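You operate a simulated robot arm through the tools that you are given. There is no shell and no other tool. Be economical: measure what you need, move in short steps, check, and stop when the job is done.

You are at the controls of a simulated two-armed robot. One attempt, no reset.

JOB
Bag the purple pair, holding the tall bag steady, and warm the sealer on heat 3.
Fine: stand the bag on the sealer's shelf, switch the sealer on; its lever and guard stay as they are. Set down upright: tall bag.

It is judged by the outcome, as a careful person would: the job done as asked, and still so three seconds after it is handed in. It fails if anything else is knocked over, pushed out of place, dropped, spilled or broken.

ROBOT AND FRAMES
Two 7-joint arms with two-finger parallel grippers on one trunk, on a base that drives. Base frame: it is fixed to the floor where the robot stands at the start and does not move with it; the origin is under the middle of the robot, x ahead of it, y to its left, z up. Readings come in mm, degrees, newtons and seconds.
The left shoulder is at the start at [50, 161, 1173], the right one opposite. With the tool pointing down near the work surface each hand reaches from about 160 to 680 mm from the robot's upright axis, wherever it stands, measured 20 degrees to its own side. Places, roughly: inside of the tall bag [600, 100, 800]; sealer guard [700, 500, 900]; sealer knob [800, 800, 900]; sealer lever [800, 500, 900]; sealer switch [700, 800, 900]; shelf of the bag sealer [600, 500, 900]. Payload 3.43 kg a hand.
Tool frame (each hand has its own): the origin (TCP) lies between the finger pads and is the grasp point; the fingertips stand 30 mm ahead of it; z points along the fingers, y is the line along which they close. Largest opening 94 mm; finger width 28, thickness 10; the body of the gripper, 50 by 96 mm, starts 55 mm behind the TCP.
Orientation is that of the tool frame in the base frame, as a unit quaternion [x, y, z, w]. With the fingers straight down and closing along the base's y, the tool's x points along the base's -x, its y along +y and its z along -z.

CONTROLS
- The arms move only by the tool drive_tool. It takes "left_commands", "right_commands" or both (then of equal length, played together; a hand with none holds still); each is a list of rows, each a list of 7 numbers: the closure, from 0 (fully open) to 1 (shut), then the shift along the base's x, y, z in units of 40 mm (1.0 is 40 mm), then the turn, a rotation vector about the base's x, y, z in units of 8 degrees (1.0 is 8 degrees). In form: [[gripper, dx, dy, dz, rx, ry, rz], ...]. A call has 1 to 12 rows; each row shifts and turns the commanded pose from where the row before left it. A call with a number of a shift or a turn outside -1 to 1 is refused whole. Rows are played at 5 a second. More than 50 mm and 8.6 degrees between two rows, or a gripper value outside its range, and nothing of the call is played. A pose out of reach is approached as far as the arm can. The call stops where the force on the tool passes 40 N (or 10 N more than at its start, if that is more) or the arm is blocked; 0.2 s more then pass. Each finger travels about 45 mm/s and halts on what it meets, pressing with about 33 N; the grip force reading is that of the motor and also rises with nothing between the fingers. The clock runs only during rows and for 0.2 s after the last one: add rows that do not move to give the fingers time. The reply holds the time, the measured pose of the TCP, the force on the tool along the base axes, the opening and the grip force, in the units named above and with some noise, with the torque about the TCP (base axes, N m) and any sound that the robot's microphone picked up.
- Cameras (640 x 400 px; columns grow to the right, rows downward): "scene" is now at [124.2, 36.2, 1309.4]; the picture's right is [0.41, -0.91, 0.00], its down [-0.41, -0.18, -0.89] and it looks along [0.81, 0.36, -0.45] (base axes); focal length 260 px, centre (320, 200). "left" rides on the left gripper at [76, -14, -102] in its tool frame; the picture's right is [0.18, 0.98, 0.00], its down [-0.75, 0.14, -0.64] and it looks along [-0.63, 0.12, 0.77] (tool axes); focal length 243 px, centre (320, 200). "right" rides on the right gripper at [76, 14, -102] in its tool frame; the picture's right is [-0.18, 0.98, 0.00], its down [-0.75, -0.14, -0.64] and it looks along [-0.63, -0.12, 0.77] (tool axes); focal length 243 px, centre (320, 200). There is no depth. A picture from a camera that has moved, and an enlarged one, comes with that camera's place and axes in the base frame and with its lens.
- capture(camera): a new picture of that camera. The clock stands still meanwhile.
- raise_lower(by): slides the trunk up (or, below 0, down) by that many mm; the arms and the scene camera ride with it, the base frame stays. It gives what a move gives, with no picture.
- drive_base(legs): drives the robot by 1 to 6 legs, each [ahead, left, turn to the left] in mm, mm and degrees, along the robot's own axes; the way and the turn of a leg run together, so that a leg with both is an arc; at most 1500 mm and 180 degrees a leg. The arms and the cameras ride along, it lands a little off, and it stops where it bumps. It gives what a move gives.
- aim_head(pan, tilt): turns the head with the scene camera to pan (to the left, within 80 degrees either way) and tilt (down, from -29 to 69), counted from straight ahead of the robot. It gives what a move gives.
- zoom(camera, box): a new picture of the part [left, top, right, bottom] of that camera's present view, enlarged. The clock stands still meanwhile.
- close_job(): hands the job in; it is judged then, once.

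Work in short steps. Places have to be worked out from the pictures, the camera data and where the tool is seen: move nearer, look again, correct. Check each grasp and each placing, and mend what went wrong. You have 120 turns and 88 pictures in all, those below and enlarged ones among them. Open the grippers and draw the arms clear of the work before you hand the job in, unless the task says otherwise; then end with one line.

The tools are called after ">>>" as name(argument=value, ...) on one line, values as JSON. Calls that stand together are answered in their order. drive_tool: Moves the arms, as the interface text tells. Its arguments: {"type":"object","properties":{"left_commands":{"type":"array"},"right_commands":{"type":"array"}},"required":[]} The other tools are called the same way: raise_lower (by) slides the trunk up or down; drive_base (legs) drives the base; aim_head (pan, tilt) turns the head that bears the scene camera; capture (camera) takes a picture; zoom (camera, box) takes an enlarged picture of a part of a camera's view; close_job () hands the job in.

At the start:

```text
t: 0.0
left_tool_pos: [325.4, 346.8, 1101.2]
left_ee_rot: [-0.001, 1.0, 0.0, 0.0]
left_force: [-0.5, 0.2, -0.2]
left_moment: [-0.02, -0.02, -0.01]
left_gripper_width: 94.2
left_finger_force: 0.2
right_tool_pos: [282.2, 24.6, 1163.6]
right_ee_rot: [0.0, 1.0, 0.0, 0.001]
right_force: [-0.5, 0.2, 0.5]
right_moment: [-0.01, -0.03, 0.01]
right_gripper_width: 94.0
right_finger_force: 0.2
trunk travel left (down, up): [-200.0, 67.0]
robot x, y, heading: [1.5, -0.7, -0.2]
head pan, tilt: [24.0, 27.0]
```

scene: 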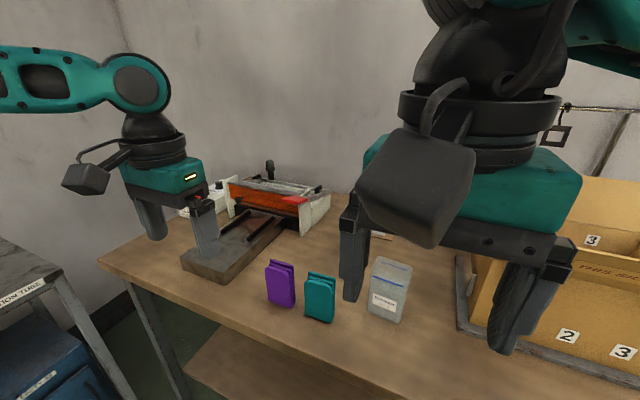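
right: 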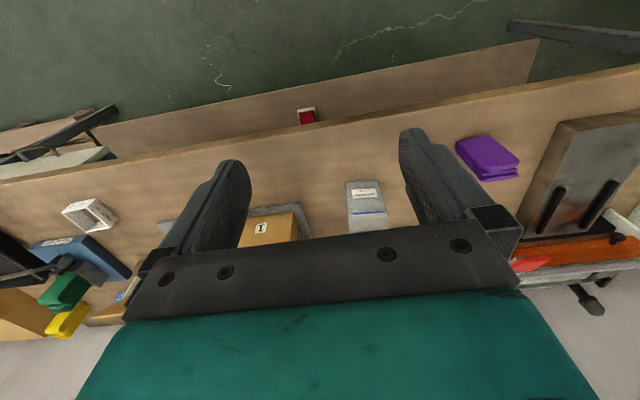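
left: 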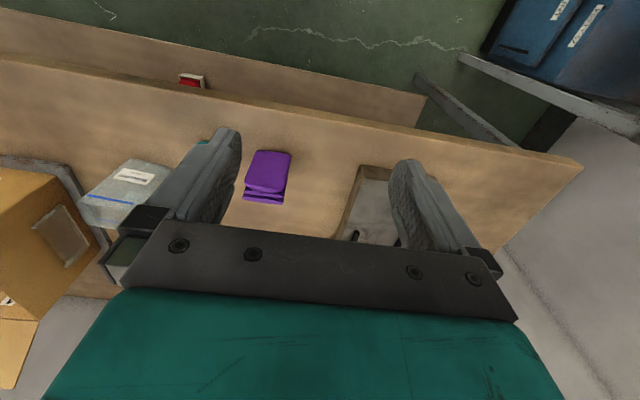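

The purple pair stands beside a teal one, and the clear tall bag is to the right. I zoom in on these and on the sealer.

>>> zoom(camera="scene", box=[240, 220, 440, 345])

>>> zoom(camera="scene", box=[160, 150, 360, 275])

```text
3.20 times, centred on (340, 282) of scene
camera zoom: at [124.2, 36.2, 1309.4], right [0.41, -0.91, 0.0], down [-0.41, -0.18, -0.89], along [0.81, 0.36, -0.45], focal length 831 px, centre (256, -64)
```

zoom: 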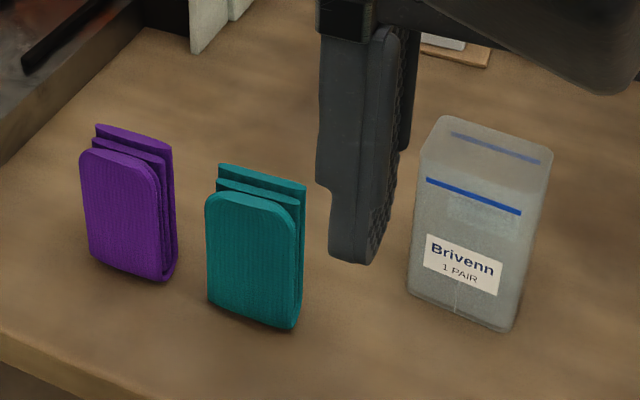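

```text
3.20 times, centred on (260, 212) of scene
camera zoom: at [124.2, 36.2, 1309.4], right [0.41, -0.91, 0.0], down [-0.41, -0.18, -0.89], along [0.81, 0.36, -0.45], focal length 831 px, centre (512, 160)
```

zoom: 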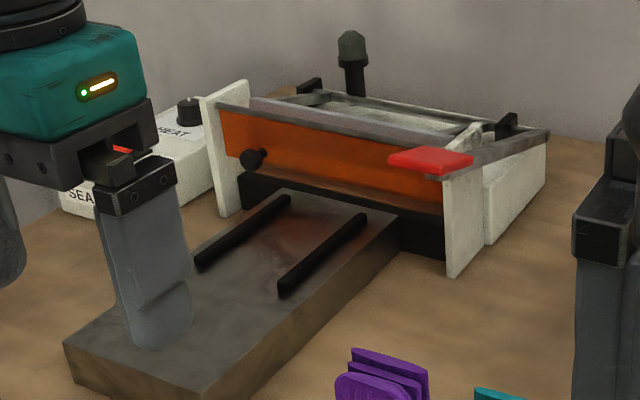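

The bag label triangulates to about [538, 70, 862], the table top to z≈820 and the purple pair to about [482, 297]. I move the right hand aside to clear the view, then look down at the bag and pairs.

>>> drive_tool(right_commands=[[0, 0, -1, 0, 0, 0, 0], [0, 0, -1, 0, 0, 0, 0], [0, 0, -1, 0, 0, 0, 0], [0, 0, -1, 0, 0, 0, 0], [0, 0, -1, 0, 0, 0, 0]])

>>> aim_head(pan=20, tilt=45)

>>> capture(camera="scene")

>>> zoom(camera="scene", box=[240, 120, 440, 245])

>>> capture(camera="right")

```text
t: 1.2
left_tool_pos: [326.4, 345.8, 1101.9]
left_ee_rot: [0.0, 1.0, 0.001, 0.001]
left_force: [-0.3, -0.1, -0.3]
left_moment: [0.0, 0.02, -0.01]
left_gripper_width: 94.2
left_finger_force: 0.0
right_tool_pos: [282.9, -177.3, 1165.1]
right_ee_rot: [0.0, 1.0, 0.001, 0.0]
right_force: [-0.2, 0.1, 0.2]
right_moment: [0.0, 0.02, 0.04]
right_gripper_width: 93.8
right_finger_force: 0.1
trunk travel left (down, up): [-200.0, 67.0]
robot x, y, heading: [4.3, 3.0, 0.1]
head pan, tilt: [24.0, 27.0]
```

```text
t: 2.0
left_tool_pos: [326.0, 346.9, 1101.7]
left_ee_rot: [0.0, 1.0, 0.0, 0.0]
left_force: [0.1, -0.1, 0.1]
left_moment: [0.01, -0.03, 0.06]
left_gripper_width: 93.8
left_finger_force: 0.1
right_tool_pos: [281.4, -174.5, 1164.4]
right_ee_rot: [0.0, 1.0, 0.0, 0.0]
right_force: [0.4, -0.3, 0.6]
right_moment: [-0.02, -0.01, 0.02]
right_gripper_width: 93.9
right_finger_force: 0.0
trunk travel left (down, up): [-200.0, 67.0]
robot x, y, heading: [1.0, 3.1, -0.0]
head pan, tilt: [20.0, 45.0]
```

```text
82 pictures are left
camera scene: at [117.0, 26.7, 1282.1], right [0.34, -0.94, 0.0], down [-0.66, -0.24, -0.71], along [0.66, 0.24, -0.71], focal length 260 px, centre (320, 200)
```

scene: 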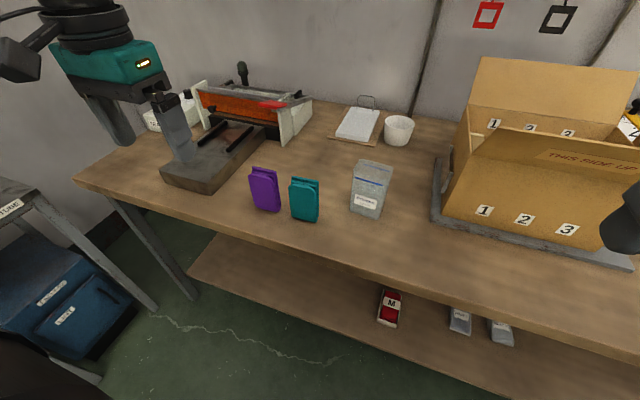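

```text
3.20 times, centred on (340, 182) of scene
camera zoom: at [117.0, 26.7, 1282.1], right [0.34, -0.94, 0.0], down [-0.66, -0.24, -0.71], along [0.66, 0.24, -0.71], focal length 831 px, centre (256, 256)
```

zoom: 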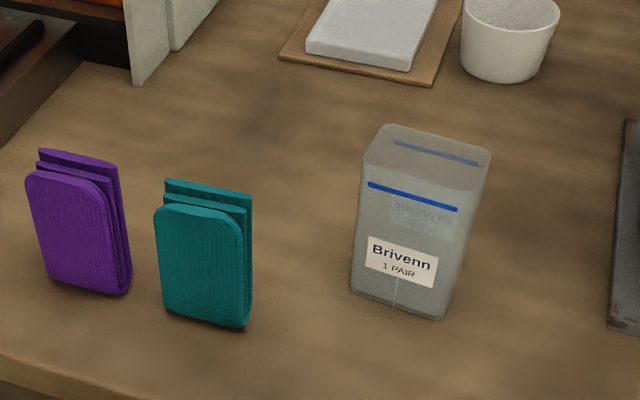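

```text
80 pictures are left
camera right: at [206.7, -160.2, 1268.8], right [0.18, 0.98, 0.0], down [0.75, -0.14, 0.64], along [0.63, -0.12, -0.77], focal length 243 px, centre (320, 200)
```

right: 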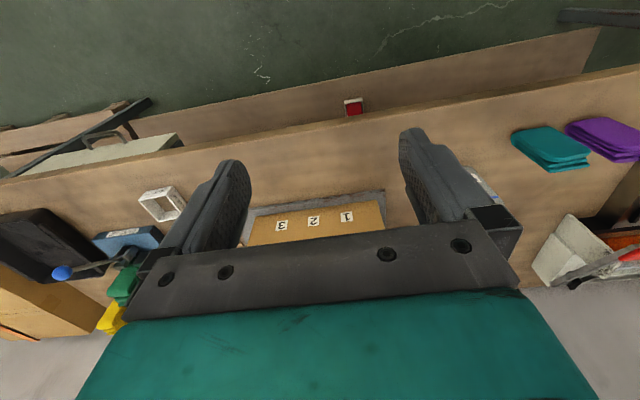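

Bag estimate: x 535–582, y 35–102, z 820–940, with the purple pair at about [485, 294], 62 wide and 108 tall. I bring the right hand in front of the bag, tilted 48° forward, so its fingers can straddle the sides and leave the mouth free.

>>> drive_tool(right_commands=[[0, 0.435, 0.765, -0.67, 0, -0.75, 0], [0, 0.435, 0.765, -0.67, 0, -0.75, 0], [0, 0.435, 0.765, -0.67, 0, -0.75, 0], [0, 0.435, 0.765, -0.67, 0, -0.75, 0], [0, 0.435, 0.765, -0.67, 0, -0.75, 0], [0, 0.435, 0.765, -0.67, 0, -0.75, 0], [0, 0.435, 0.765, -0.67, 0, -0.75, 0], [0, 0.435, 0.765, -0.67, 0, -0.75, 0]])

>>> capture(camera="right")

>>> capture(camera="scene")

```text
t: 3.8
left_tool_pos: [326.2, 348.2, 1101.4]
left_ee_rot: [-0.002, 1.0, -0.001, 0.0]
left_force: [-0.1, -0.4, 0.1]
left_moment: [0.0, 0.01, 0.01]
left_gripper_width: 93.8
left_finger_force: 0.1
right_tool_pos: [419.8, 71.8, 949.6]
right_ee_rot: [0.0, 0.913, 0.0, 0.408]
right_force: [0.1, -0.1, -0.2]
right_moment: [0.02, 0.01, -0.01]
right_gripper_width: 93.8
right_finger_force: 0.1
trunk travel left (down, up): [-200.0, 67.0]
robot x, y, heading: [1.5, 0.6, 0.3]
head pan, tilt: [20.0, 45.0]
```

```text
79 pictures are left
camera right: at [294.2, 86.0, 963.2], right [0.12, 0.98, 0.14], down [0.02, -0.14, 0.99], along [0.99, -0.12, -0.04], focal length 243 px, centre (320, 200)
```

right: 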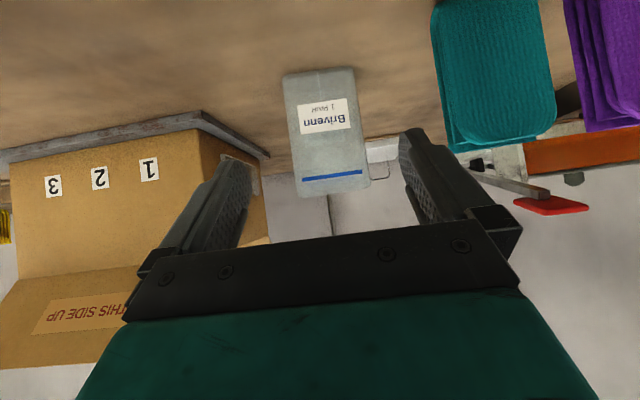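

```text
78 pictures are left
camera scene: at [117.1, 27.3, 1282.0], right [0.34, -0.94, 0.0], down [-0.66, -0.24, -0.71], along [0.66, 0.24, -0.71], focal length 260 px, centre (320, 200)
```

scene: 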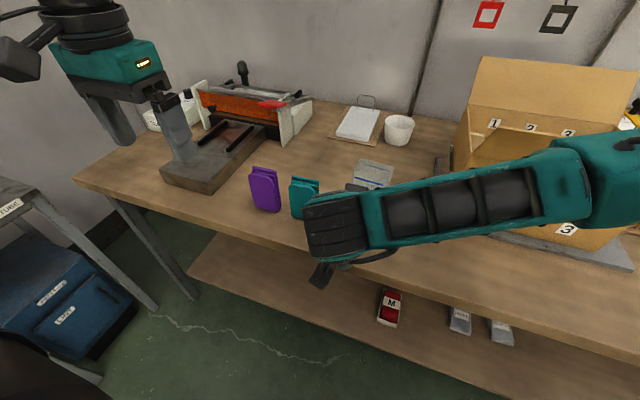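

The hand is centred on the bag in y (bag y≈38–107, front x≈542, top z≈947). I lower and advance so the fingers straddle it, still open.

>>> drive_tool(right_commands=[[0, 0.2, 0, -0.9, 0, 0, 0], [0, 0.2, 0, -0.9, 0, 0, 0], [0, 0.7, 0, 0, 0, 0, 0], [0, 0.7, 0, 0, 0, 0, 0], [0, 0.7, 0, 0, 0, 0, 0], [0, 0.5, 0, 0, 0, 0, 0]])

>>> capture(camera="right")

>>> capture(camera="scene")

```text
t: 5.2
left_tool_pos: [326.1, 346.2, 1102.5]
left_ee_rot: [-0.001, 1.0, 0.0, 0.0]
left_force: [-0.5, 0.5, -0.4]
left_moment: [-0.03, 0.03, -0.05]
left_gripper_width: 94.3
left_finger_force: 0.0
right_tool_pos: [541.8, 68.8, 876.8]
right_ee_rot: [-0.001, 0.914, 0.0, 0.406]
right_force: [0.0, -0.5, -0.8]
right_moment: [-0.02, -0.01, 0.02]
right_gripper_width: 94.1
right_finger_force: 0.1
trunk travel left (down, up): [-200.0, 67.0]
robot x, y, heading: [1.2, -1.2, -0.1]
head pan, tilt: [20.0, 45.0]
```

```text
77 pictures are left
camera right: at [414.9, 84.5, 890.8], right [0.12, 0.98, 0.14], down [0.03, -0.14, 0.99], along [0.99, -0.12, -0.04], focal length 243 px, centre (320, 200)
```

right: 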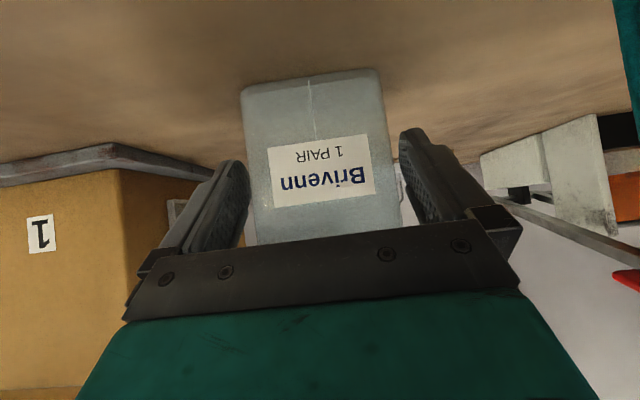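

```text
76 pictures are left
camera scene: at [117.1, 26.7, 1282.0], right [0.34, -0.94, 0.0], down [-0.66, -0.24, -0.71], along [0.66, 0.24, -0.71], focal length 260 px, centre (320, 200)
```

scene: 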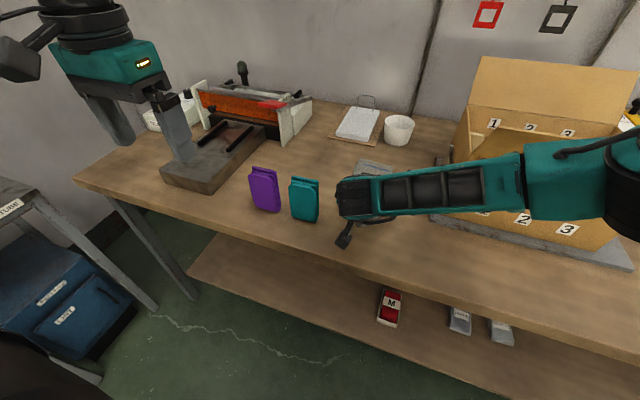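

The bag sits between the fingers, nearly centred. I shift 4 mm left and 7 mm ahead, then close gently while watching the width.

>>> drive_tool(right_commands=[[0, 0.18, 0.1, 0, 0, 0, 0], [0.12, 0, 0, 0, 0, 0, 0], [0.18, 0, 0, 0, 0, 0, 0], [0.22, 0, 0, 0, 0, 0, 0], [0.25, 0, 0, 0, 0, 0, 0], [0.25, 0, 0, 0, 0, 0, 0]])

>>> capture(camera="right")

```text
t: 6.6
left_tool_pos: [326.1, 347.4, 1102.6]
left_ee_rot: [-0.001, 1.0, -0.001, 0.0]
left_force: [0.4, -1.1, -0.5]
left_moment: [0.0, 0.01, -0.02]
left_gripper_width: 94.3
left_finger_force: 0.0
right_tool_pos: [549.1, 74.2, 878.4]
right_ee_rot: [0.0, 0.914, 0.0, 0.406]
right_force: [-0.3, -0.3, -0.7]
right_moment: [-0.02, 0.0, 0.0]
right_gripper_width: 80.3
right_finger_force: 32.7
trunk travel left (down, up): [-200.0, 67.0]
robot x, y, heading: [2.0, -4.0, 0.1]
head pan, tilt: [20.0, 45.0]
```

```text
75 pictures are left
camera right: at [422.1, 88.8, 891.0], right [0.12, 0.98, 0.14], down [0.03, -0.14, 0.99], along [0.99, -0.12, -0.04], focal length 243 px, centre (320, 200)
```

right: 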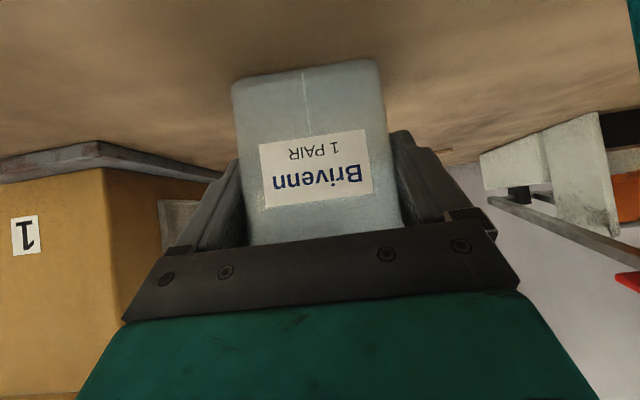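

The bag is firmly held at 80 mm width. Now I bring the left hand over the purple pair, yawed −90° so it closes along x across the pair's thin side.

>>> drive_tool(left_commands=[[0, 0.32, -0.11, 0, 0, 0, -0.9375], [0, 0.32, -0.11, 0, 0, 0, -0.9375], [0, 0.32, -0.11, 0, 0, 0, -0.9375], [0, 0.32, -0.11, 0, 0, 0, -0.9375], [0, 0.32, -0.11, 0, 0, 0, -0.9375], [0, 0.32, -0.11, 0, 0, 0, -0.9375], [0, 0.32, -0.11, 0, 0, 0, -0.9375], [0, 0.32, -0.11, 0, 0, 0, -0.9375], [0, 0.32, -0.11, 0, 0, 0, -0.9375], [0, 0.32, -0.11, 0, 0, 0, -0.9375], [0, 0.32, -0.11, 0, 0, 0, -0.9375], [0, 0.32, -0.11, 0, 0, 0, -0.9375]])

>>> capture(camera="left")

>>> capture(camera="scene")

```text
t: 9.2
left_tool_pos: [480.2, 293.8, 1102.8]
left_ee_rot: [0.708, 0.706, -0.001, -0.001]
left_force: [0.3, -1.2, 0.2]
left_moment: [0.01, 0.04, 0.0]
left_gripper_width: 94.0
left_finger_force: 0.2
right_tool_pos: [548.1, 75.3, 877.0]
right_ee_rot: [0.0, 0.914, 0.0, 0.407]
right_force: [-0.2, -0.2, -1.4]
right_moment: [-0.01, 0.01, -0.02]
right_gripper_width: 79.9
right_finger_force: 33.6
trunk travel left (down, up): [-200.0, 67.0]
robot x, y, heading: [-0.6, -0.6, 0.1]
head pan, tilt: [20.0, 45.0]
```

```text
74 pictures are left
camera left: at [466.5, 370.5, 1204.4], right [0.98, 0.18, 0.0], down [0.14, -0.75, 0.64], along [0.12, -0.63, -0.77], focal length 243 px, centre (320, 200)
```

left: 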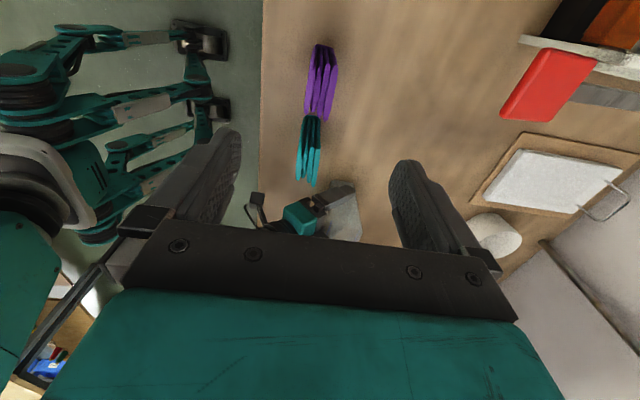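

```text
73 pictures are left
camera scene: at [117.0, 26.6, 1282.1], right [0.34, -0.94, 0.0], down [-0.66, -0.24, -0.71], along [0.66, 0.24, -0.71], focal length 260 px, centre (320, 200)
```

scene: 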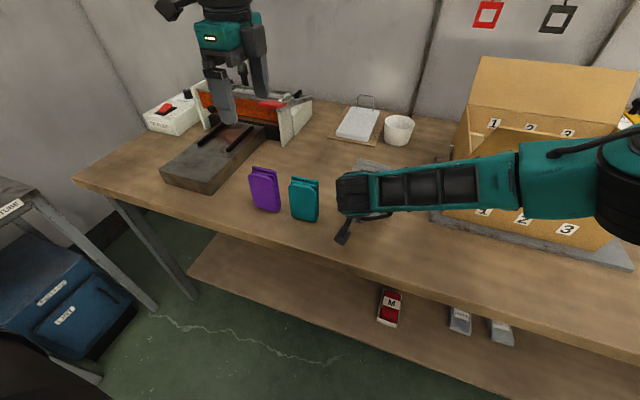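

>>> zoom(camera="left", box=[240, 30, 400, 240])

```text
1.90 times, centred on (320, 135) of left
camera zoom: at [466.5, 370.5, 1204.4], right [0.98, 0.18, 0.0], down [0.14, -0.75, 0.64], along [0.12, -0.63, -0.77], focal length 462 px, centre (320, 324)
```

zoom: 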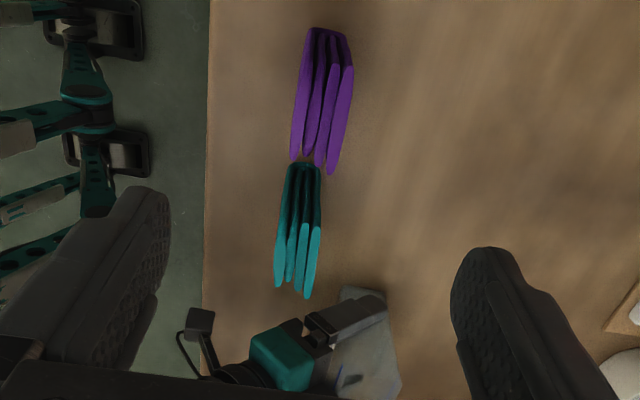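

The pair's top is at about x=481, y=294, ~27 mm thick. I descend to TCP z≈934 and close on its top 25 mm.

>>> drive_tool(left_commands=[[0, 0, 0, -1, 0, 0, 0], [0, 0, 0, -1, 0, 0, 0], [0, 0, 0, -1, 0, 0, 0], [0, 0, 0, -1, 0, 0, 0], [0, 0, 0, -0.2, 0, 0, 0], [0.3, 0, 0, 0, 0, 0, 0], [0.55, 0, 0, 0, 0, 0, 0], [0.72, 0, 0, 0, 0, 0, 0], [0.8, 0, 0, 0, 0, 0, 0], [0.8, 0, 0, 0, 0, 0, 0]])

>>> capture(camera="left")

>>> zoom(camera="scene", box=[180, 90, 380, 215])

```text
t: 11.4
left_tool_pos: [480.5, 293.3, 934.3]
left_ee_rot: [0.707, 0.708, 0.0, 0.0]
left_force: [0.6, 0.1, 0.1]
left_moment: [-0.01, -0.01, 0.01]
left_gripper_width: 33.3
left_finger_force: 32.8
right_tool_pos: [548.5, 74.3, 877.8]
right_ee_rot: [-0.001, 0.913, 0.001, 0.407]
right_force: [0.1, -0.4, -0.8]
right_moment: [-0.05, 0.03, -0.03]
right_gripper_width: 79.6
right_finger_force: 33.1
trunk travel left (down, up): [-200.0, 67.0]
robot x, y, heading: [1.2, 2.2, 0.1]
head pan, tilt: [20.0, 45.0]
```

```text
71 pictures are left
camera left: at [467.3, 370.4, 1036.4], right [0.98, 0.19, 0.0], down [0.14, -0.75, 0.64], along [0.12, -0.63, -0.77], focal length 243 px, centre (320, 200)
```

left: 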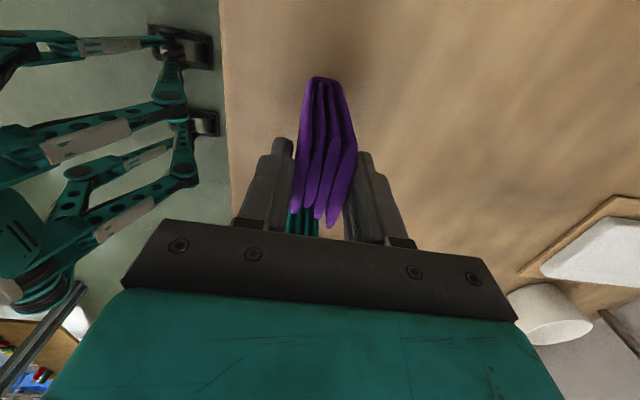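

```text
3.20 times, centred on (280, 152) of scene
camera zoom: at [117.0, 26.7, 1282.1], right [0.34, -0.94, 0.0], down [-0.66, -0.24, -0.71], along [0.66, 0.24, -0.71], focal length 831 px, centre (448, 352)
```

zoom: 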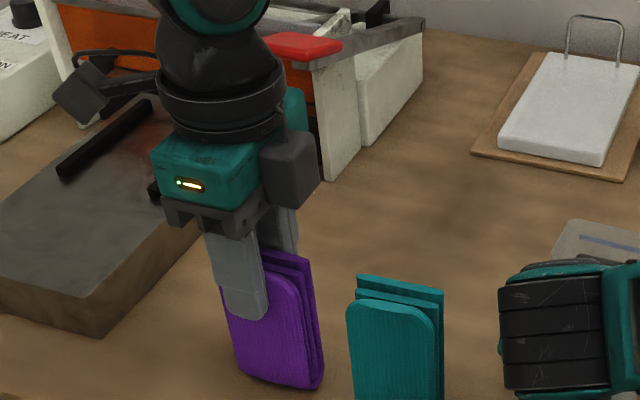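

Held at 33 mm. I lift straight up and check the grasp.

>>> drive_tool(left_commands=[[0.85, 0, 0, 0.5, 0, 0, 0], [0.85, 0, 0, 1, 0, 0, 0], [0.85, 0, 0, 1, 0, 0, 0], [0.85, 0, 0, 1, 0, 0, 0], [0.85, 0, 0, 0.8, 0, 0, 0]])

>>> capture(camera="scene")

>>> capture(camera="left")

```text
t: 12.6
left_tool_pos: [480.7, 294.1, 1106.1]
left_ee_rot: [0.707, 0.707, 0.0, 0.001]
left_force: [0.0, 0.3, -1.4]
left_moment: [0.0, -0.02, 0.02]
left_gripper_width: 33.5
left_finger_force: 33.2
right_tool_pos: [549.4, 73.7, 879.1]
right_ee_rot: [0.001, 0.913, -0.001, 0.407]
right_force: [-0.8, -0.1, 2.0]
right_moment: [-0.09, 0.05, -0.07]
right_gripper_width: 79.4
right_finger_force: 32.9
trunk travel left (down, up): [-200.0, 67.0]
robot x, y, heading: [-0.4, -1.8, 0.3]
head pan, tilt: [20.0, 45.0]
```

```text
69 pictures are left
camera scene: at [116.9, 26.6, 1282.0], right [0.34, -0.94, 0.0], down [-0.66, -0.24, -0.71], along [0.66, 0.24, -0.71], focal length 260 px, centre (320, 200)
```

scene: 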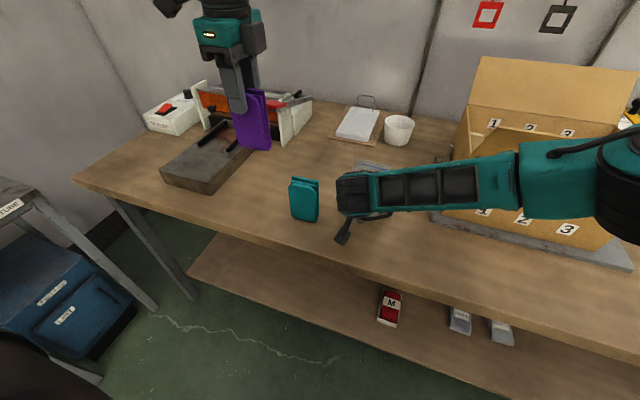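

```text
68 pictures are left
camera left: at [466.4, 370.6, 1208.2], right [0.98, 0.18, 0.0], down [0.14, -0.75, 0.64], along [0.12, -0.63, -0.77], focal length 243 px, centre (320, 200)
```

left: 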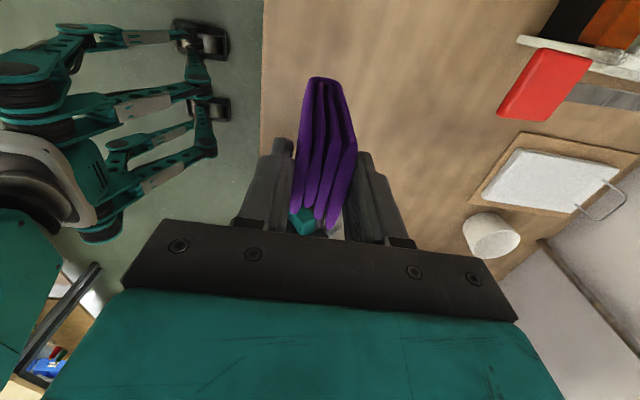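

Held well. I move part-way toward the bag at this height to see its mouth in the left camera, and zoom the scene view on the mouth.

>>> drive_tool(left_commands=[[0.85, 0.7, -0.8, 0, 0, 0, 0], [0.85, 0.7, -0.8, 0, 0, 0, 0], [0.85, 0.7, -0.8, 0, 0, 0, 0]])

>>> capture(camera="left")

>>> zoom(camera="scene", box=[320, 130, 420, 192])

```text
t: 13.4
left_tool_pos: [539.9, 213.0, 1104.4]
left_ee_rot: [0.707, 0.707, 0.001, 0.001]
left_force: [-0.2, -0.4, 0.0]
left_moment: [0.03, -0.02, -0.01]
left_gripper_width: 33.8
left_finger_force: 32.7
left hand out of reach, approached as far as the arm can: row 3
right_tool_pos: [548.7, 72.5, 878.4]
right_ee_rot: [0.0, 0.914, 0.0, 0.407]
right_force: [-0.4, -0.7, -0.2]
right_moment: [-0.02, 0.01, 0.0]
right_gripper_width: 79.6
right_finger_force: 33.2
trunk travel left (down, up): [-200.0, 67.0]
robot x, y, heading: [2.7, 0.1, -0.2]
head pan, tilt: [20.0, 45.0]
```

```text
67 pictures are left
camera left: at [526.0, 290.4, 1206.2], right [0.98, 0.19, 0.0], down [0.14, -0.75, 0.64], along [0.12, -0.63, -0.77], focal length 243 px, centre (320, 200)
```

left: 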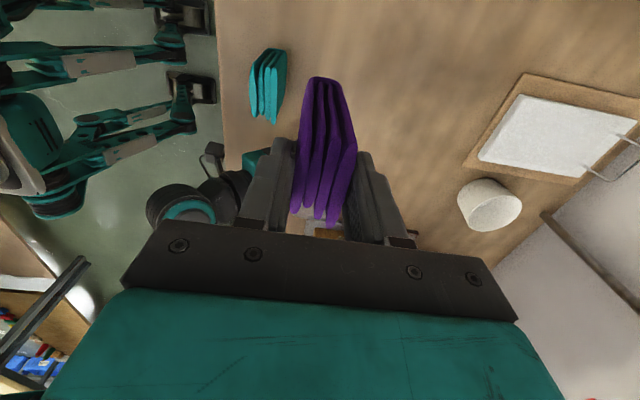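

```text
6.40 times, centred on (370, 161) of scene
camera zoom: at [116.3, 26.4, 1282.2], right [0.34, -0.94, 0.0], down [-0.66, -0.24, -0.71], along [0.67, 0.24, -0.71], focal length 1662 px, centre (0, 450)
```

zoom: 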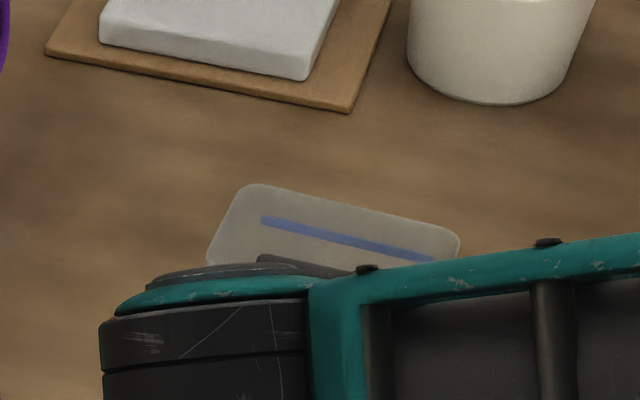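

The left arm is near its reach limit there, so I bring the held bag about 70 mm nearer: lift 12 mm, move back, set down.

>>> drive_tool(right_commands=[[0.25, 0, 0, 0.3, 0, 0, 0], [0.25, -0.6, 0, 0, 0, 0, 0], [0.25, -0.6, 0, 0, 0, 0, 0], [0.25, -0.55, 0, 0, 0, 0, 0], [0.25, 0, 0, 0, 0, 0, 0], [0.25, 0, 0, -0.15, 0, 0, 0], [0.25, 0, 0, -0.12, 0, 0, 0]])

>>> capture(camera="left")

>>> capture(camera="scene")

>>> capture(camera="right")

```text
t: 15.0
left_tool_pos: [540.2, 214.3, 1102.9]
left_ee_rot: [0.707, 0.708, -0.001, 0.002]
left_force: [-0.1, -0.1, 0.5]
left_moment: [0.0, 0.02, -0.01]
left_gripper_width: 33.7
left_finger_force: 32.7
right_tool_pos: [478.6, 74.6, 879.9]
right_ee_rot: [0.0, 0.913, 0.0, 0.408]
right_force: [-0.3, 0.5, -0.9]
right_moment: [0.02, -0.01, 0.0]
right_gripper_width: 79.7
right_finger_force: 32.9
trunk travel left (down, up): [-200.0, 67.0]
robot x, y, heading: [0.1, 4.9, 0.1]
head pan, tilt: [20.0, 45.0]
```

```text
65 pictures are left
camera left: at [526.6, 290.7, 1205.7], right [0.98, 0.19, 0.0], down [0.14, -0.75, 0.64], along [0.12, -0.63, -0.77], focal length 243 px, centre (320, 200)
```

left: 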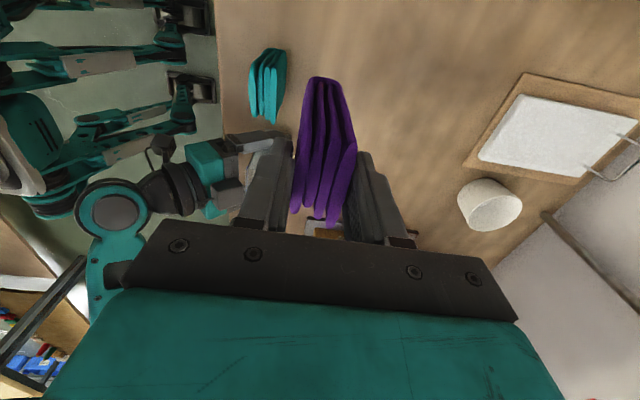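

```text
64 pictures are left
camera scene: at [117.1, 26.7, 1282.0], right [0.34, -0.94, 0.0], down [-0.66, -0.24, -0.71], along [0.66, 0.24, -0.71], focal length 260 px, centre (320, 200)
```

scene: 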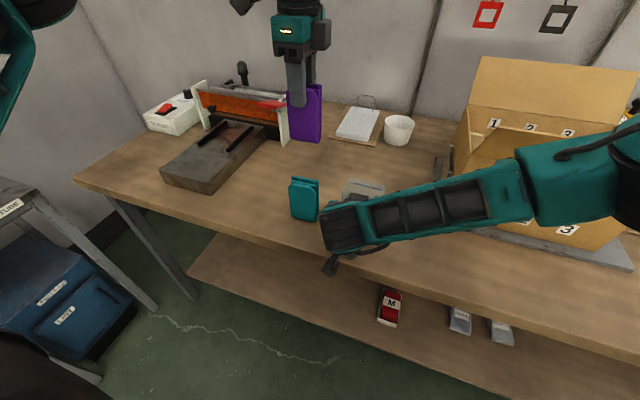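

```text
63 pictures are left
camera right: at [352.0, 88.8, 892.8], right [0.12, 0.98, 0.14], down [0.03, -0.14, 0.99], along [0.99, -0.12, -0.04], focal length 243 px, centre (320, 200)
```

right: 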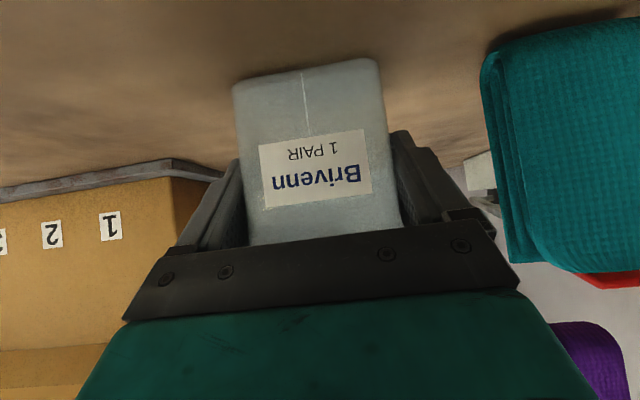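

Bag is set down nearer, still upright. I lower 2 mm to seat it, and bring the pair to above the bag at the same height.

>>> drive_tool(right_commands=[[0.25, 0, 0, -0.05, 0, 0, 0], [0.25, 0, 0, 0, 0, 0, 0], [0.25, 0, 0, 0, 0, 0, 0], [0.25, 0, 0, 0, 0, 0, 0]], left_commands=[[0.85, -0.42, -0.95, 0, 0, 0, 0], [0.85, -0.42, -0.95, 0, 0, 0, 0], [0.85, -0.41, -0.95, 0, 0, 0, 0], [0.85, 0, 0, 0, 0, 0, 0]])

>>> zoom(camera="scene", box=[280, 90, 440, 190])

>>> capture(camera="left")

```text
t: 16.0
left_tool_pos: [462.0, 133.2, 1101.2]
left_ee_rot: [0.706, 0.708, -0.001, 0.001]
left_force: [0.2, -0.1, -0.3]
left_moment: [-0.02, -0.03, 0.01]
left_gripper_width: 33.7
left_finger_force: 32.7
left hand out of reach, approached as far as the arm can: row 1, 2, 3
right_tool_pos: [479.4, 73.7, 877.2]
right_ee_rot: [0.0, 0.913, 0.0, 0.407]
right_force: [-0.8, -0.8, 3.0]
right_moment: [-0.14, 0.0, 0.0]
right_gripper_width: 79.7
right_finger_force: 33.2
trunk travel left (down, up): [-200.0, 67.0]
robot x, y, heading: [0.4, 1.3, -0.1]
head pan, tilt: [20.0, 45.0]
```

```text
4.00 times, centred on (360, 140) of scene
camera zoom: at [116.8, 26.7, 1282.1], right [0.34, -0.94, 0.0], down [-0.66, -0.24, -0.71], along [0.66, 0.24, -0.71], focal length 1039 px, centre (160, 440)
```

zoom: 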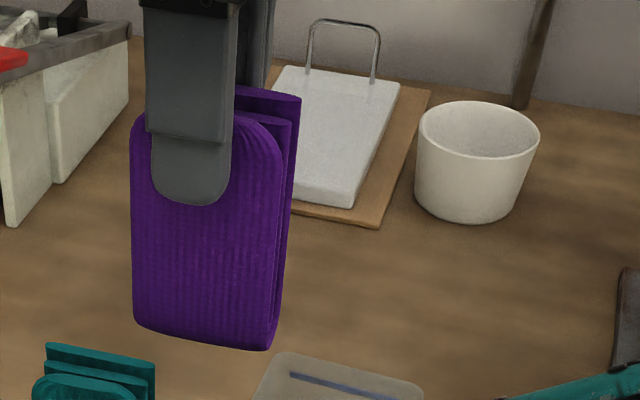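

```text
61 pictures are left
camera left: at [448.0, 210.1, 1202.0], right [0.98, 0.19, 0.0], down [0.14, -0.75, 0.64], along [0.12, -0.63, -0.76], focal length 243 px, centre (320, 200)
```

left: 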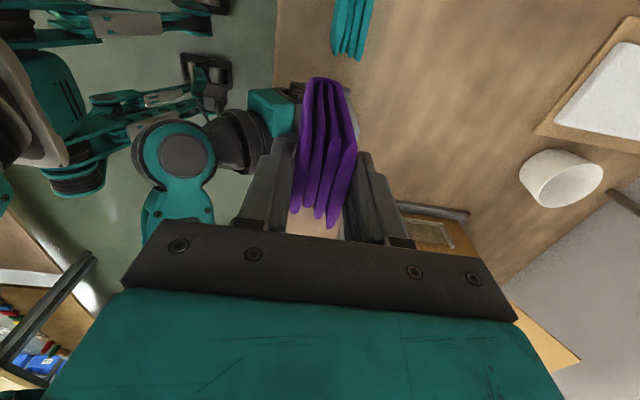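

The left arm is limited by height here. Raising the trunk 67 mm gives both arms better reach; the held bag will lift with it and I then set it back down.

>>> raise_lower(by=66)

```text
t: 17.1
left_tool_pos: [462.4, 133.8, 1165.6]
left_ee_rot: [0.706, 0.708, -0.001, 0.001]
left_force: [-0.1, -0.3, -0.7]
left_moment: [0.0, 0.0, -0.02]
left_gripper_width: 33.6
left_finger_force: 33.2
right_tool_pos: [479.1, 73.1, 943.4]
right_ee_rot: [0.0, 0.914, 0.0, 0.406]
right_force: [0.4, 0.1, 0.2]
right_moment: [0.01, 0.01, 0.02]
right_gripper_width: 79.7
right_finger_force: 33.1
trunk travel left (down, up): [-266.0, 1.0]
robot x, y, heading: [1.0, -2.2, 0.1]
head pan, tilt: [20.0, 45.0]
```

Now lower both hands: the bag back down onto the table, the pair following with clearance kept.

>>> drive_tool(right_commands=[[0.25, 0, 0, -0.6, 0, 0, 0], [0.25, 0, 0, -0.6, 0, 0, 0], [0.25, 0, 0, -0.3, 0, 0, 0], [0.25, 0, 0, -0.14, 0, 0, 0], [0.25, 0, 0, 0, 0, 0, 0]], left_commands=[[0.85, 0, 0, -0.4, 0, 0, 0], [0.85, 0, 0, -0.4, 0, 0, 0], [0.85, 0, 0, -0.4, 0, 0, 0], [0.85, 0, 0, -0.2, 0, 0, 0], [0.85, 0, 0, 0, 0, 0, 0]])

>>> capture(camera="scene")

```text
t: 18.3
left_tool_pos: [460.6, 134.7, 1110.5]
left_ee_rot: [0.706, 0.708, -0.001, 0.001]
left_force: [-0.6, 0.7, -1.1]
left_moment: [0.02, 0.02, 0.0]
left_gripper_width: 33.4
left_finger_force: 33.3
right_tool_pos: [479.1, 73.8, 878.0]
right_ee_rot: [-0.001, 0.913, 0.0, 0.407]
right_force: [-0.5, 0.7, 1.4]
right_moment: [-0.06, 0.0, -0.02]
right_gripper_width: 79.9
right_finger_force: 33.1
trunk travel left (down, up): [-266.0, 1.0]
robot x, y, heading: [-1.3, -0.5, 0.1]
head pan, tilt: [20.0, 45.0]
```

```text
60 pictures are left
camera scene: at [116.9, 26.7, 1348.1], right [0.34, -0.94, 0.0], down [-0.66, -0.24, -0.71], along [0.66, 0.24, -0.71], focal length 260 px, centre (320, 200)
```

scene: 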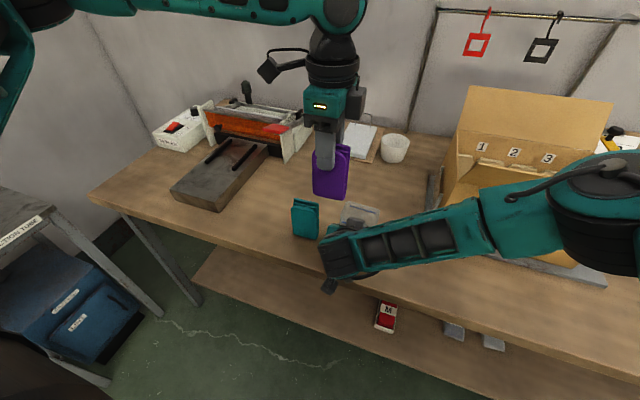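

Now move the pair over the mouth centre (est. [489, 74]) and compare in the zoomed scene.

>>> drive_tool(left_commands=[[0.85, 0.35, -0.75, -0.1, 0, 0, 0], [0.85, 0.35, -0.75, -0.1, 0, 0, 0], [0.85, 0, 0, 0, 0, 0, 0]])

>>> zoom(camera="scene", box=[290, 140, 450, 240])

>>> capture(camera="left")

```text
t: 19.1
left_tool_pos: [453.9, 130.2, 1110.6]
left_ee_rot: [0.706, 0.708, 0.0, 0.002]
left_force: [0.2, 0.0, -1.1]
left_moment: [-0.02, 0.03, -0.02]
left_gripper_width: 33.6
left_finger_force: 32.7
left hand out of reach, approached as far as the arm can: row 1, 2
right_tool_pos: [478.9, 73.6, 877.9]
right_ee_rot: [0.0, 0.914, 0.0, 0.406]
right_force: [0.1, 0.6, 0.7]
right_moment: [0.0, -0.01, -0.02]
right_gripper_width: 79.9
right_finger_force: 32.9
trunk travel left (down, up): [-266.0, 1.0]
robot x, y, heading: [-2.7, -0.4, 0.2]
head pan, tilt: [20.0, 45.0]
```

```text
4.00 times, centred on (370, 190) of scene
camera zoom: at [117.0, 26.8, 1348.1], right [0.34, -0.94, 0.0], down [-0.66, -0.24, -0.71], along [0.66, 0.24, -0.71], focal length 1039 px, centre (120, 240)
```

zoom: 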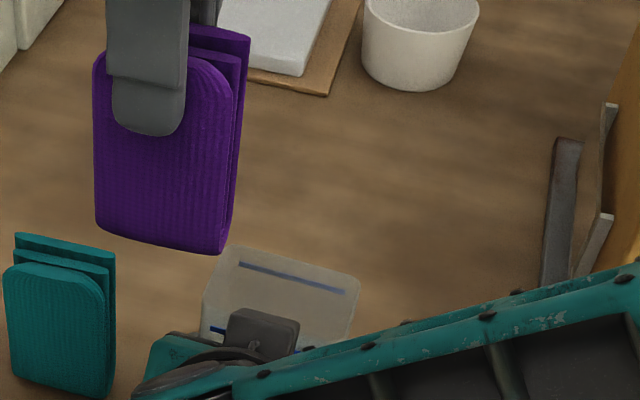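

```text
58 pictures are left
camera left: at [440.1, 207.2, 1212.6], right [0.98, 0.19, 0.0], down [0.14, -0.75, 0.65], along [0.12, -0.63, -0.76], focal length 243 px, centre (320, 200)
```

left: 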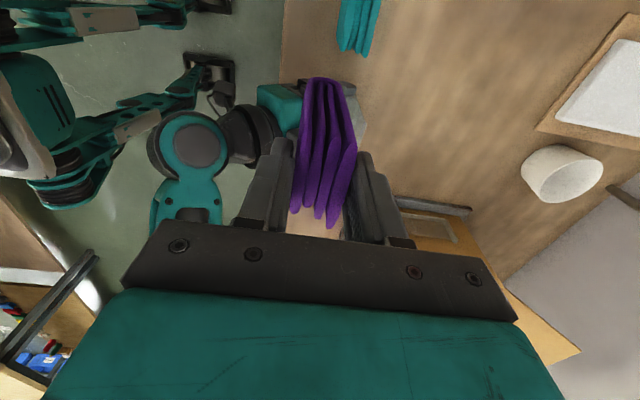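

The left arm is still limited this close to the middle (wrist yaw). I'll shift the base 110 mm to the right, bag lifted slightly, then return the bag to its place so both hands meet further to the robot's left.

>>> drive_tool(right_commands=[[0.25, 0, 0, 0.5, 0, 0, 0]], left_commands=[[0.85, 0, 0.3, 0.5, 0, 0, 0]])

>>> drive_base(legs=[[0, -110, 0]])

>>> drive_tool(right_commands=[[0.25, 0, 0.55, 0, 0, 0, 0], [0.25, 0, 0.55, 0, 0, 0, 0], [0.25, 0, 0.55, 0, 0, 0, 0], [0.25, 0, 0.55, 0, 0, 0, 0], [0.25, 0, 0.55, 0, 0, 0, 0], [0.25, 0, 0, 0, 0, 0, 0]], left_commands=[[0.85, 0, 0.55, 0, 0, 0, 0], [0.85, 0, 0.55, 0, 0, 0, 0], [0.85, 0, 0.55, 0, 0, 0, 0], [0.85, 0, 0.55, 0, 0, 0, 0], [0.85, 0, 0.55, 0, 0, 0, 0], [0.85, 0, 0, 0, 0, 0, 0]])

>>> capture(camera="scene")

```text
t: 19.5
left_tool_pos: [454.0, 142.8, 1129.8]
left_ee_rot: [0.706, 0.708, 0.001, 0.001]
left_force: [-0.1, 0.6, -0.7]
left_moment: [0.0, -0.02, -0.01]
left_gripper_width: 33.6
left_finger_force: 33.4
right_tool_pos: [479.0, 74.8, 899.1]
right_ee_rot: [0.0, 0.913, 0.0, 0.408]
right_force: [-0.2, -0.8, -0.7]
right_moment: [-0.01, 0.02, 0.03]
right_gripper_width: 79.6
right_finger_force: 33.1
trunk travel left (down, up): [-266.0, 1.0]
robot x, y, heading: [-0.4, 1.0, 0.1]
head pan, tilt: [20.0, 45.0]
```

```text
t: 21.1
left_tool_pos: [454.0, 32.1, 1130.6]
left_ee_rot: [0.707, 0.707, 0.0, 0.001]
left_force: [-0.9, 0.3, -0.9]
left_moment: [0.0, 0.01, 0.02]
left_gripper_width: 33.6
left_finger_force: 33.2
right_tool_pos: [477.9, -34.9, 898.1]
right_ee_rot: [0.001, 0.913, 0.0, 0.407]
right_force: [-0.1, -1.1, 0.2]
right_moment: [-0.02, 0.01, -0.01]
right_gripper_width: 79.5
right_finger_force: 32.9
trunk travel left (down, up): [-266.0, 1.0]
robot x, y, heading: [-0.0, -108.0, 0.2]
head pan, tilt: [20.0, 45.0]
```

```text
t: 22.5
left_tool_pos: [453.7, 142.0, 1130.6]
left_ee_rot: [0.707, 0.707, -0.001, 0.002]
left_force: [-0.3, 0.6, -0.9]
left_moment: [0.0, -0.01, -0.01]
left_gripper_width: 33.7
left_finger_force: 33.8
right_tool_pos: [479.3, 74.6, 899.0]
right_ee_rot: [0.001, 0.913, -0.001, 0.407]
right_force: [0.5, 0.7, -0.6]
right_moment: [0.0, -0.01, -0.01]
right_gripper_width: 79.5
right_finger_force: 33.1
trunk travel left (down, up): [-266.0, 1.0]
robot x, y, heading: [-1.5, -109.8, -0.4]
head pan, tilt: [20.0, 45.0]
```

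```text
57 pictures are left
camera scene: at [117.2, -82.3, 1348.0], right [0.34, -0.94, 0.0], down [-0.66, -0.24, -0.71], along [0.66, 0.24, -0.71], focal length 260 px, centre (320, 200)
```

scene: 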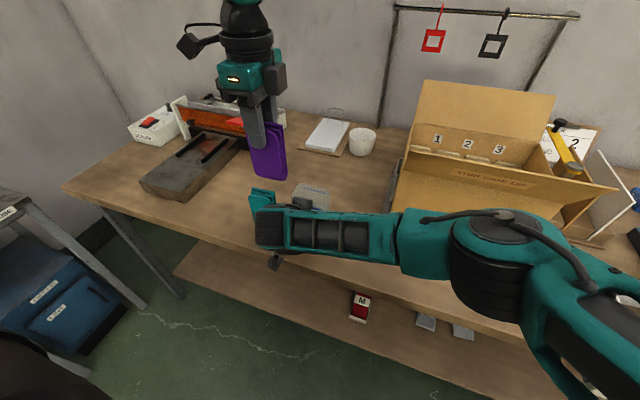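

Works. Now seat the bag on the table again and shift the pair over the mouth at [489, 74, ~1112].

>>> drive_tool(right_commands=[[0.25, 0, 0, -0.3, 0, 0, 0], [0.25, 0, 0, -0.22, 0, 0, 0], [0.25, 0, 0, 0, 0, 0, 0]], left_commands=[[0.85, 0.44, -0.85, -0.2, 0, 0, 0], [0.85, 0.44, -0.85, -0.2, 0, 0, 0], [0.85, 0, 0, 0, 0, 0, 0]])

>>> zoom(camera="scene", box=[240, 120, 400, 220])

>>> capture(camera="left")

```text
t: 23.3
left_tool_pos: [488.0, 74.6, 1114.6]
left_ee_rot: [0.707, 0.707, 0.0, 0.001]
left_force: [0.6, 0.3, -0.4]
left_moment: [-0.02, 0.02, 0.02]
left_gripper_width: 33.8
left_finger_force: 32.9
right_tool_pos: [478.1, 76.1, 878.0]
right_ee_rot: [-0.001, 0.913, 0.001, 0.408]
right_force: [-0.1, 0.4, 3.3]
right_moment: [-0.11, -0.01, -0.01]
right_gripper_width: 79.4
right_finger_force: 33.3
trunk travel left (down, up): [-266.0, 1.0]
robot x, y, heading: [-3.2, -110.6, -0.4]
head pan, tilt: [20.0, 45.0]
```

```text
4.00 times, centred on (320, 170) of scene
camera zoom: at [116.8, -82.1, 1348.1], right [0.34, -0.94, 0.0], down [-0.66, -0.24, -0.71], along [0.66, 0.24, -0.71], focal length 1039 px, centre (320, 320)
```

zoom: 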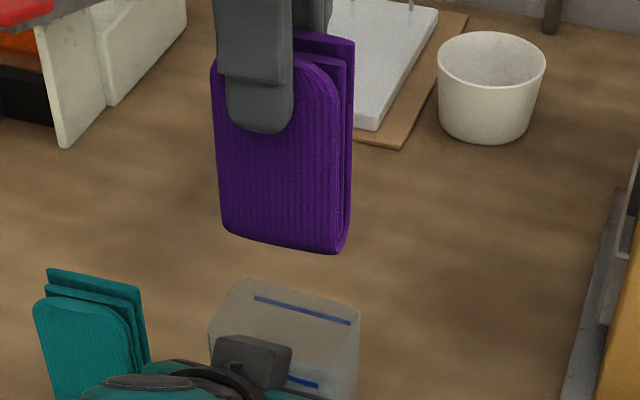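

```text
55 pictures are left
camera left: at [475.6, 150.4, 1216.9], right [0.98, 0.18, 0.0], down [0.14, -0.75, 0.64], along [0.12, -0.63, -0.76], focal length 243 px, centre (320, 200)
```

left: 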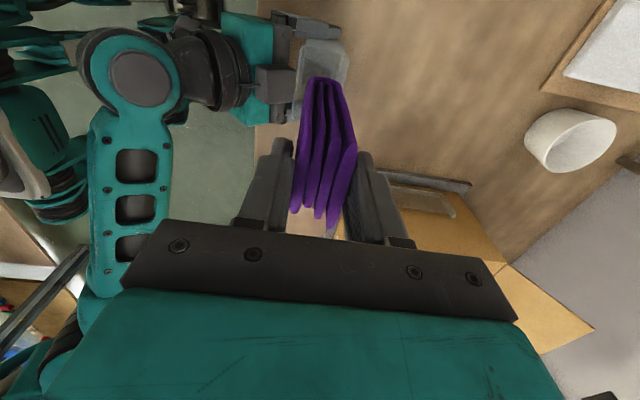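

Pair appears centred within a few mm: mouth x≈465–508, y≈37–113; pair centre [488, 72.5]. I zoom the left camera to check x alignment with the mouth.

>>> zoom(camera="left", box=[240, 10, 400, 110])

```text
4.00 times, centred on (320, 60) of left
camera zoom: at [475.6, 150.4, 1216.9], right [0.98, 0.18, 0.0], down [0.14, -0.75, 0.64], along [0.12, -0.63, -0.76], focal length 970 px, centre (320, 760)
```

zoom: 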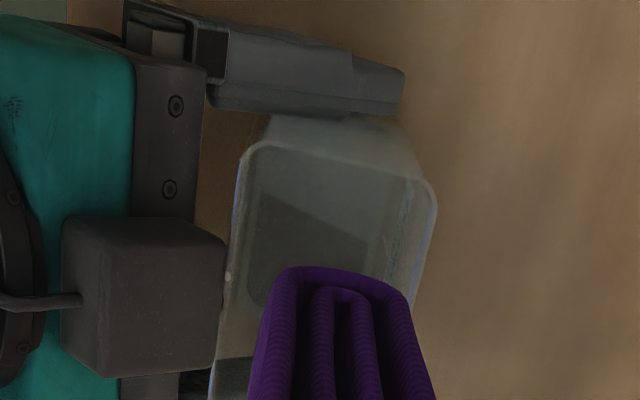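

Mouth is clearly open: x 465–511 (centre 488), +y rim at 111. Pair bottom is x 478–504, so I shift −3 mm x, +1 y and lower 72 mm to just enter the rim, then check.

>>> drive_tool(left_commands=[[0.85, -0.07, 0.03, -0.4, 0, 0, 0], [0.85, 0, 0, -0.5, 0, 0, 0], [0.85, 0, 0, -0.5, 0, 0, 0], [0.85, 0, 0, -0.4, 0, 0, 0], [0.85, 0, 0, 0, 0, 0, 0]])

>>> zoom(camera="left", box=[240, 30, 400, 130])

>>> zoom(camera="scene", box=[240, 120, 400, 220])

```text
t: 24.5
left_tool_pos: [486.1, 76.1, 1042.2]
left_ee_rot: [0.707, 0.707, 0.0, 0.002]
left_force: [-0.6, -0.3, -0.8]
left_moment: [0.04, 0.03, -0.04]
left_gripper_width: 33.7
left_finger_force: 32.8
right_tool_pos: [476.9, 74.8, 877.9]
right_ee_rot: [0.0, 0.914, 0.0, 0.406]
right_force: [0.0, 0.0, 2.2]
right_moment: [-0.13, -0.04, 0.01]
right_gripper_width: 79.3
right_finger_force: 32.9
trunk travel left (down, up): [-266.0, 1.0]
robot x, y, heading: [3.3, -107.4, -0.1]
head pan, tilt: [20.0, 45.0]
```

```text
4.00 times, centred on (320, 80) of left
camera zoom: at [472.6, 152.7, 1144.7], right [0.98, 0.18, 0.0], down [0.14, -0.75, 0.64], along [0.12, -0.63, -0.76], focal length 970 px, centre (320, 680)
```

zoom: 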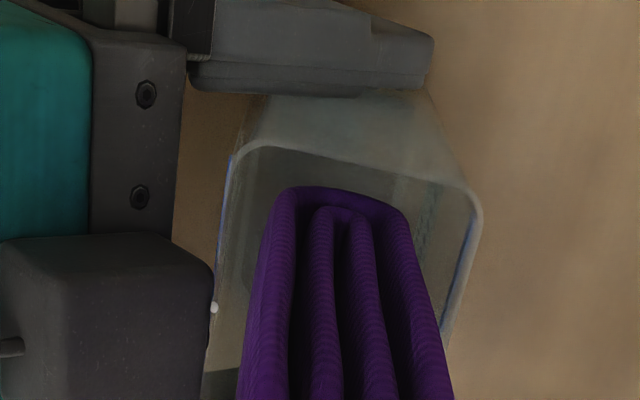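

```text
4.00 times, centred on (320, 170) of scene
camera zoom: at [116.8, -82.1, 1348.1], right [0.34, -0.94, 0.0], down [-0.66, -0.24, -0.71], along [0.66, 0.24, -0.71], focal length 1039 px, centre (320, 320)
```

zoom: 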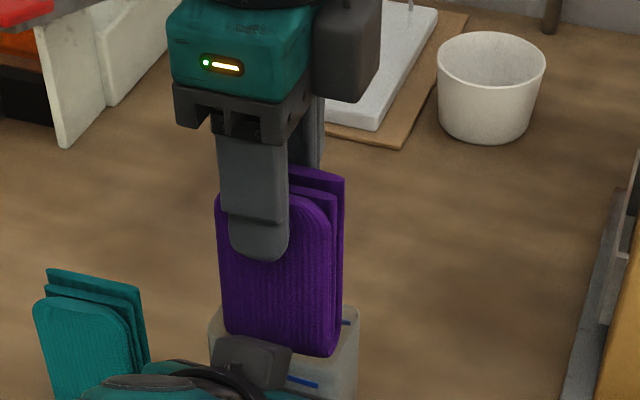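

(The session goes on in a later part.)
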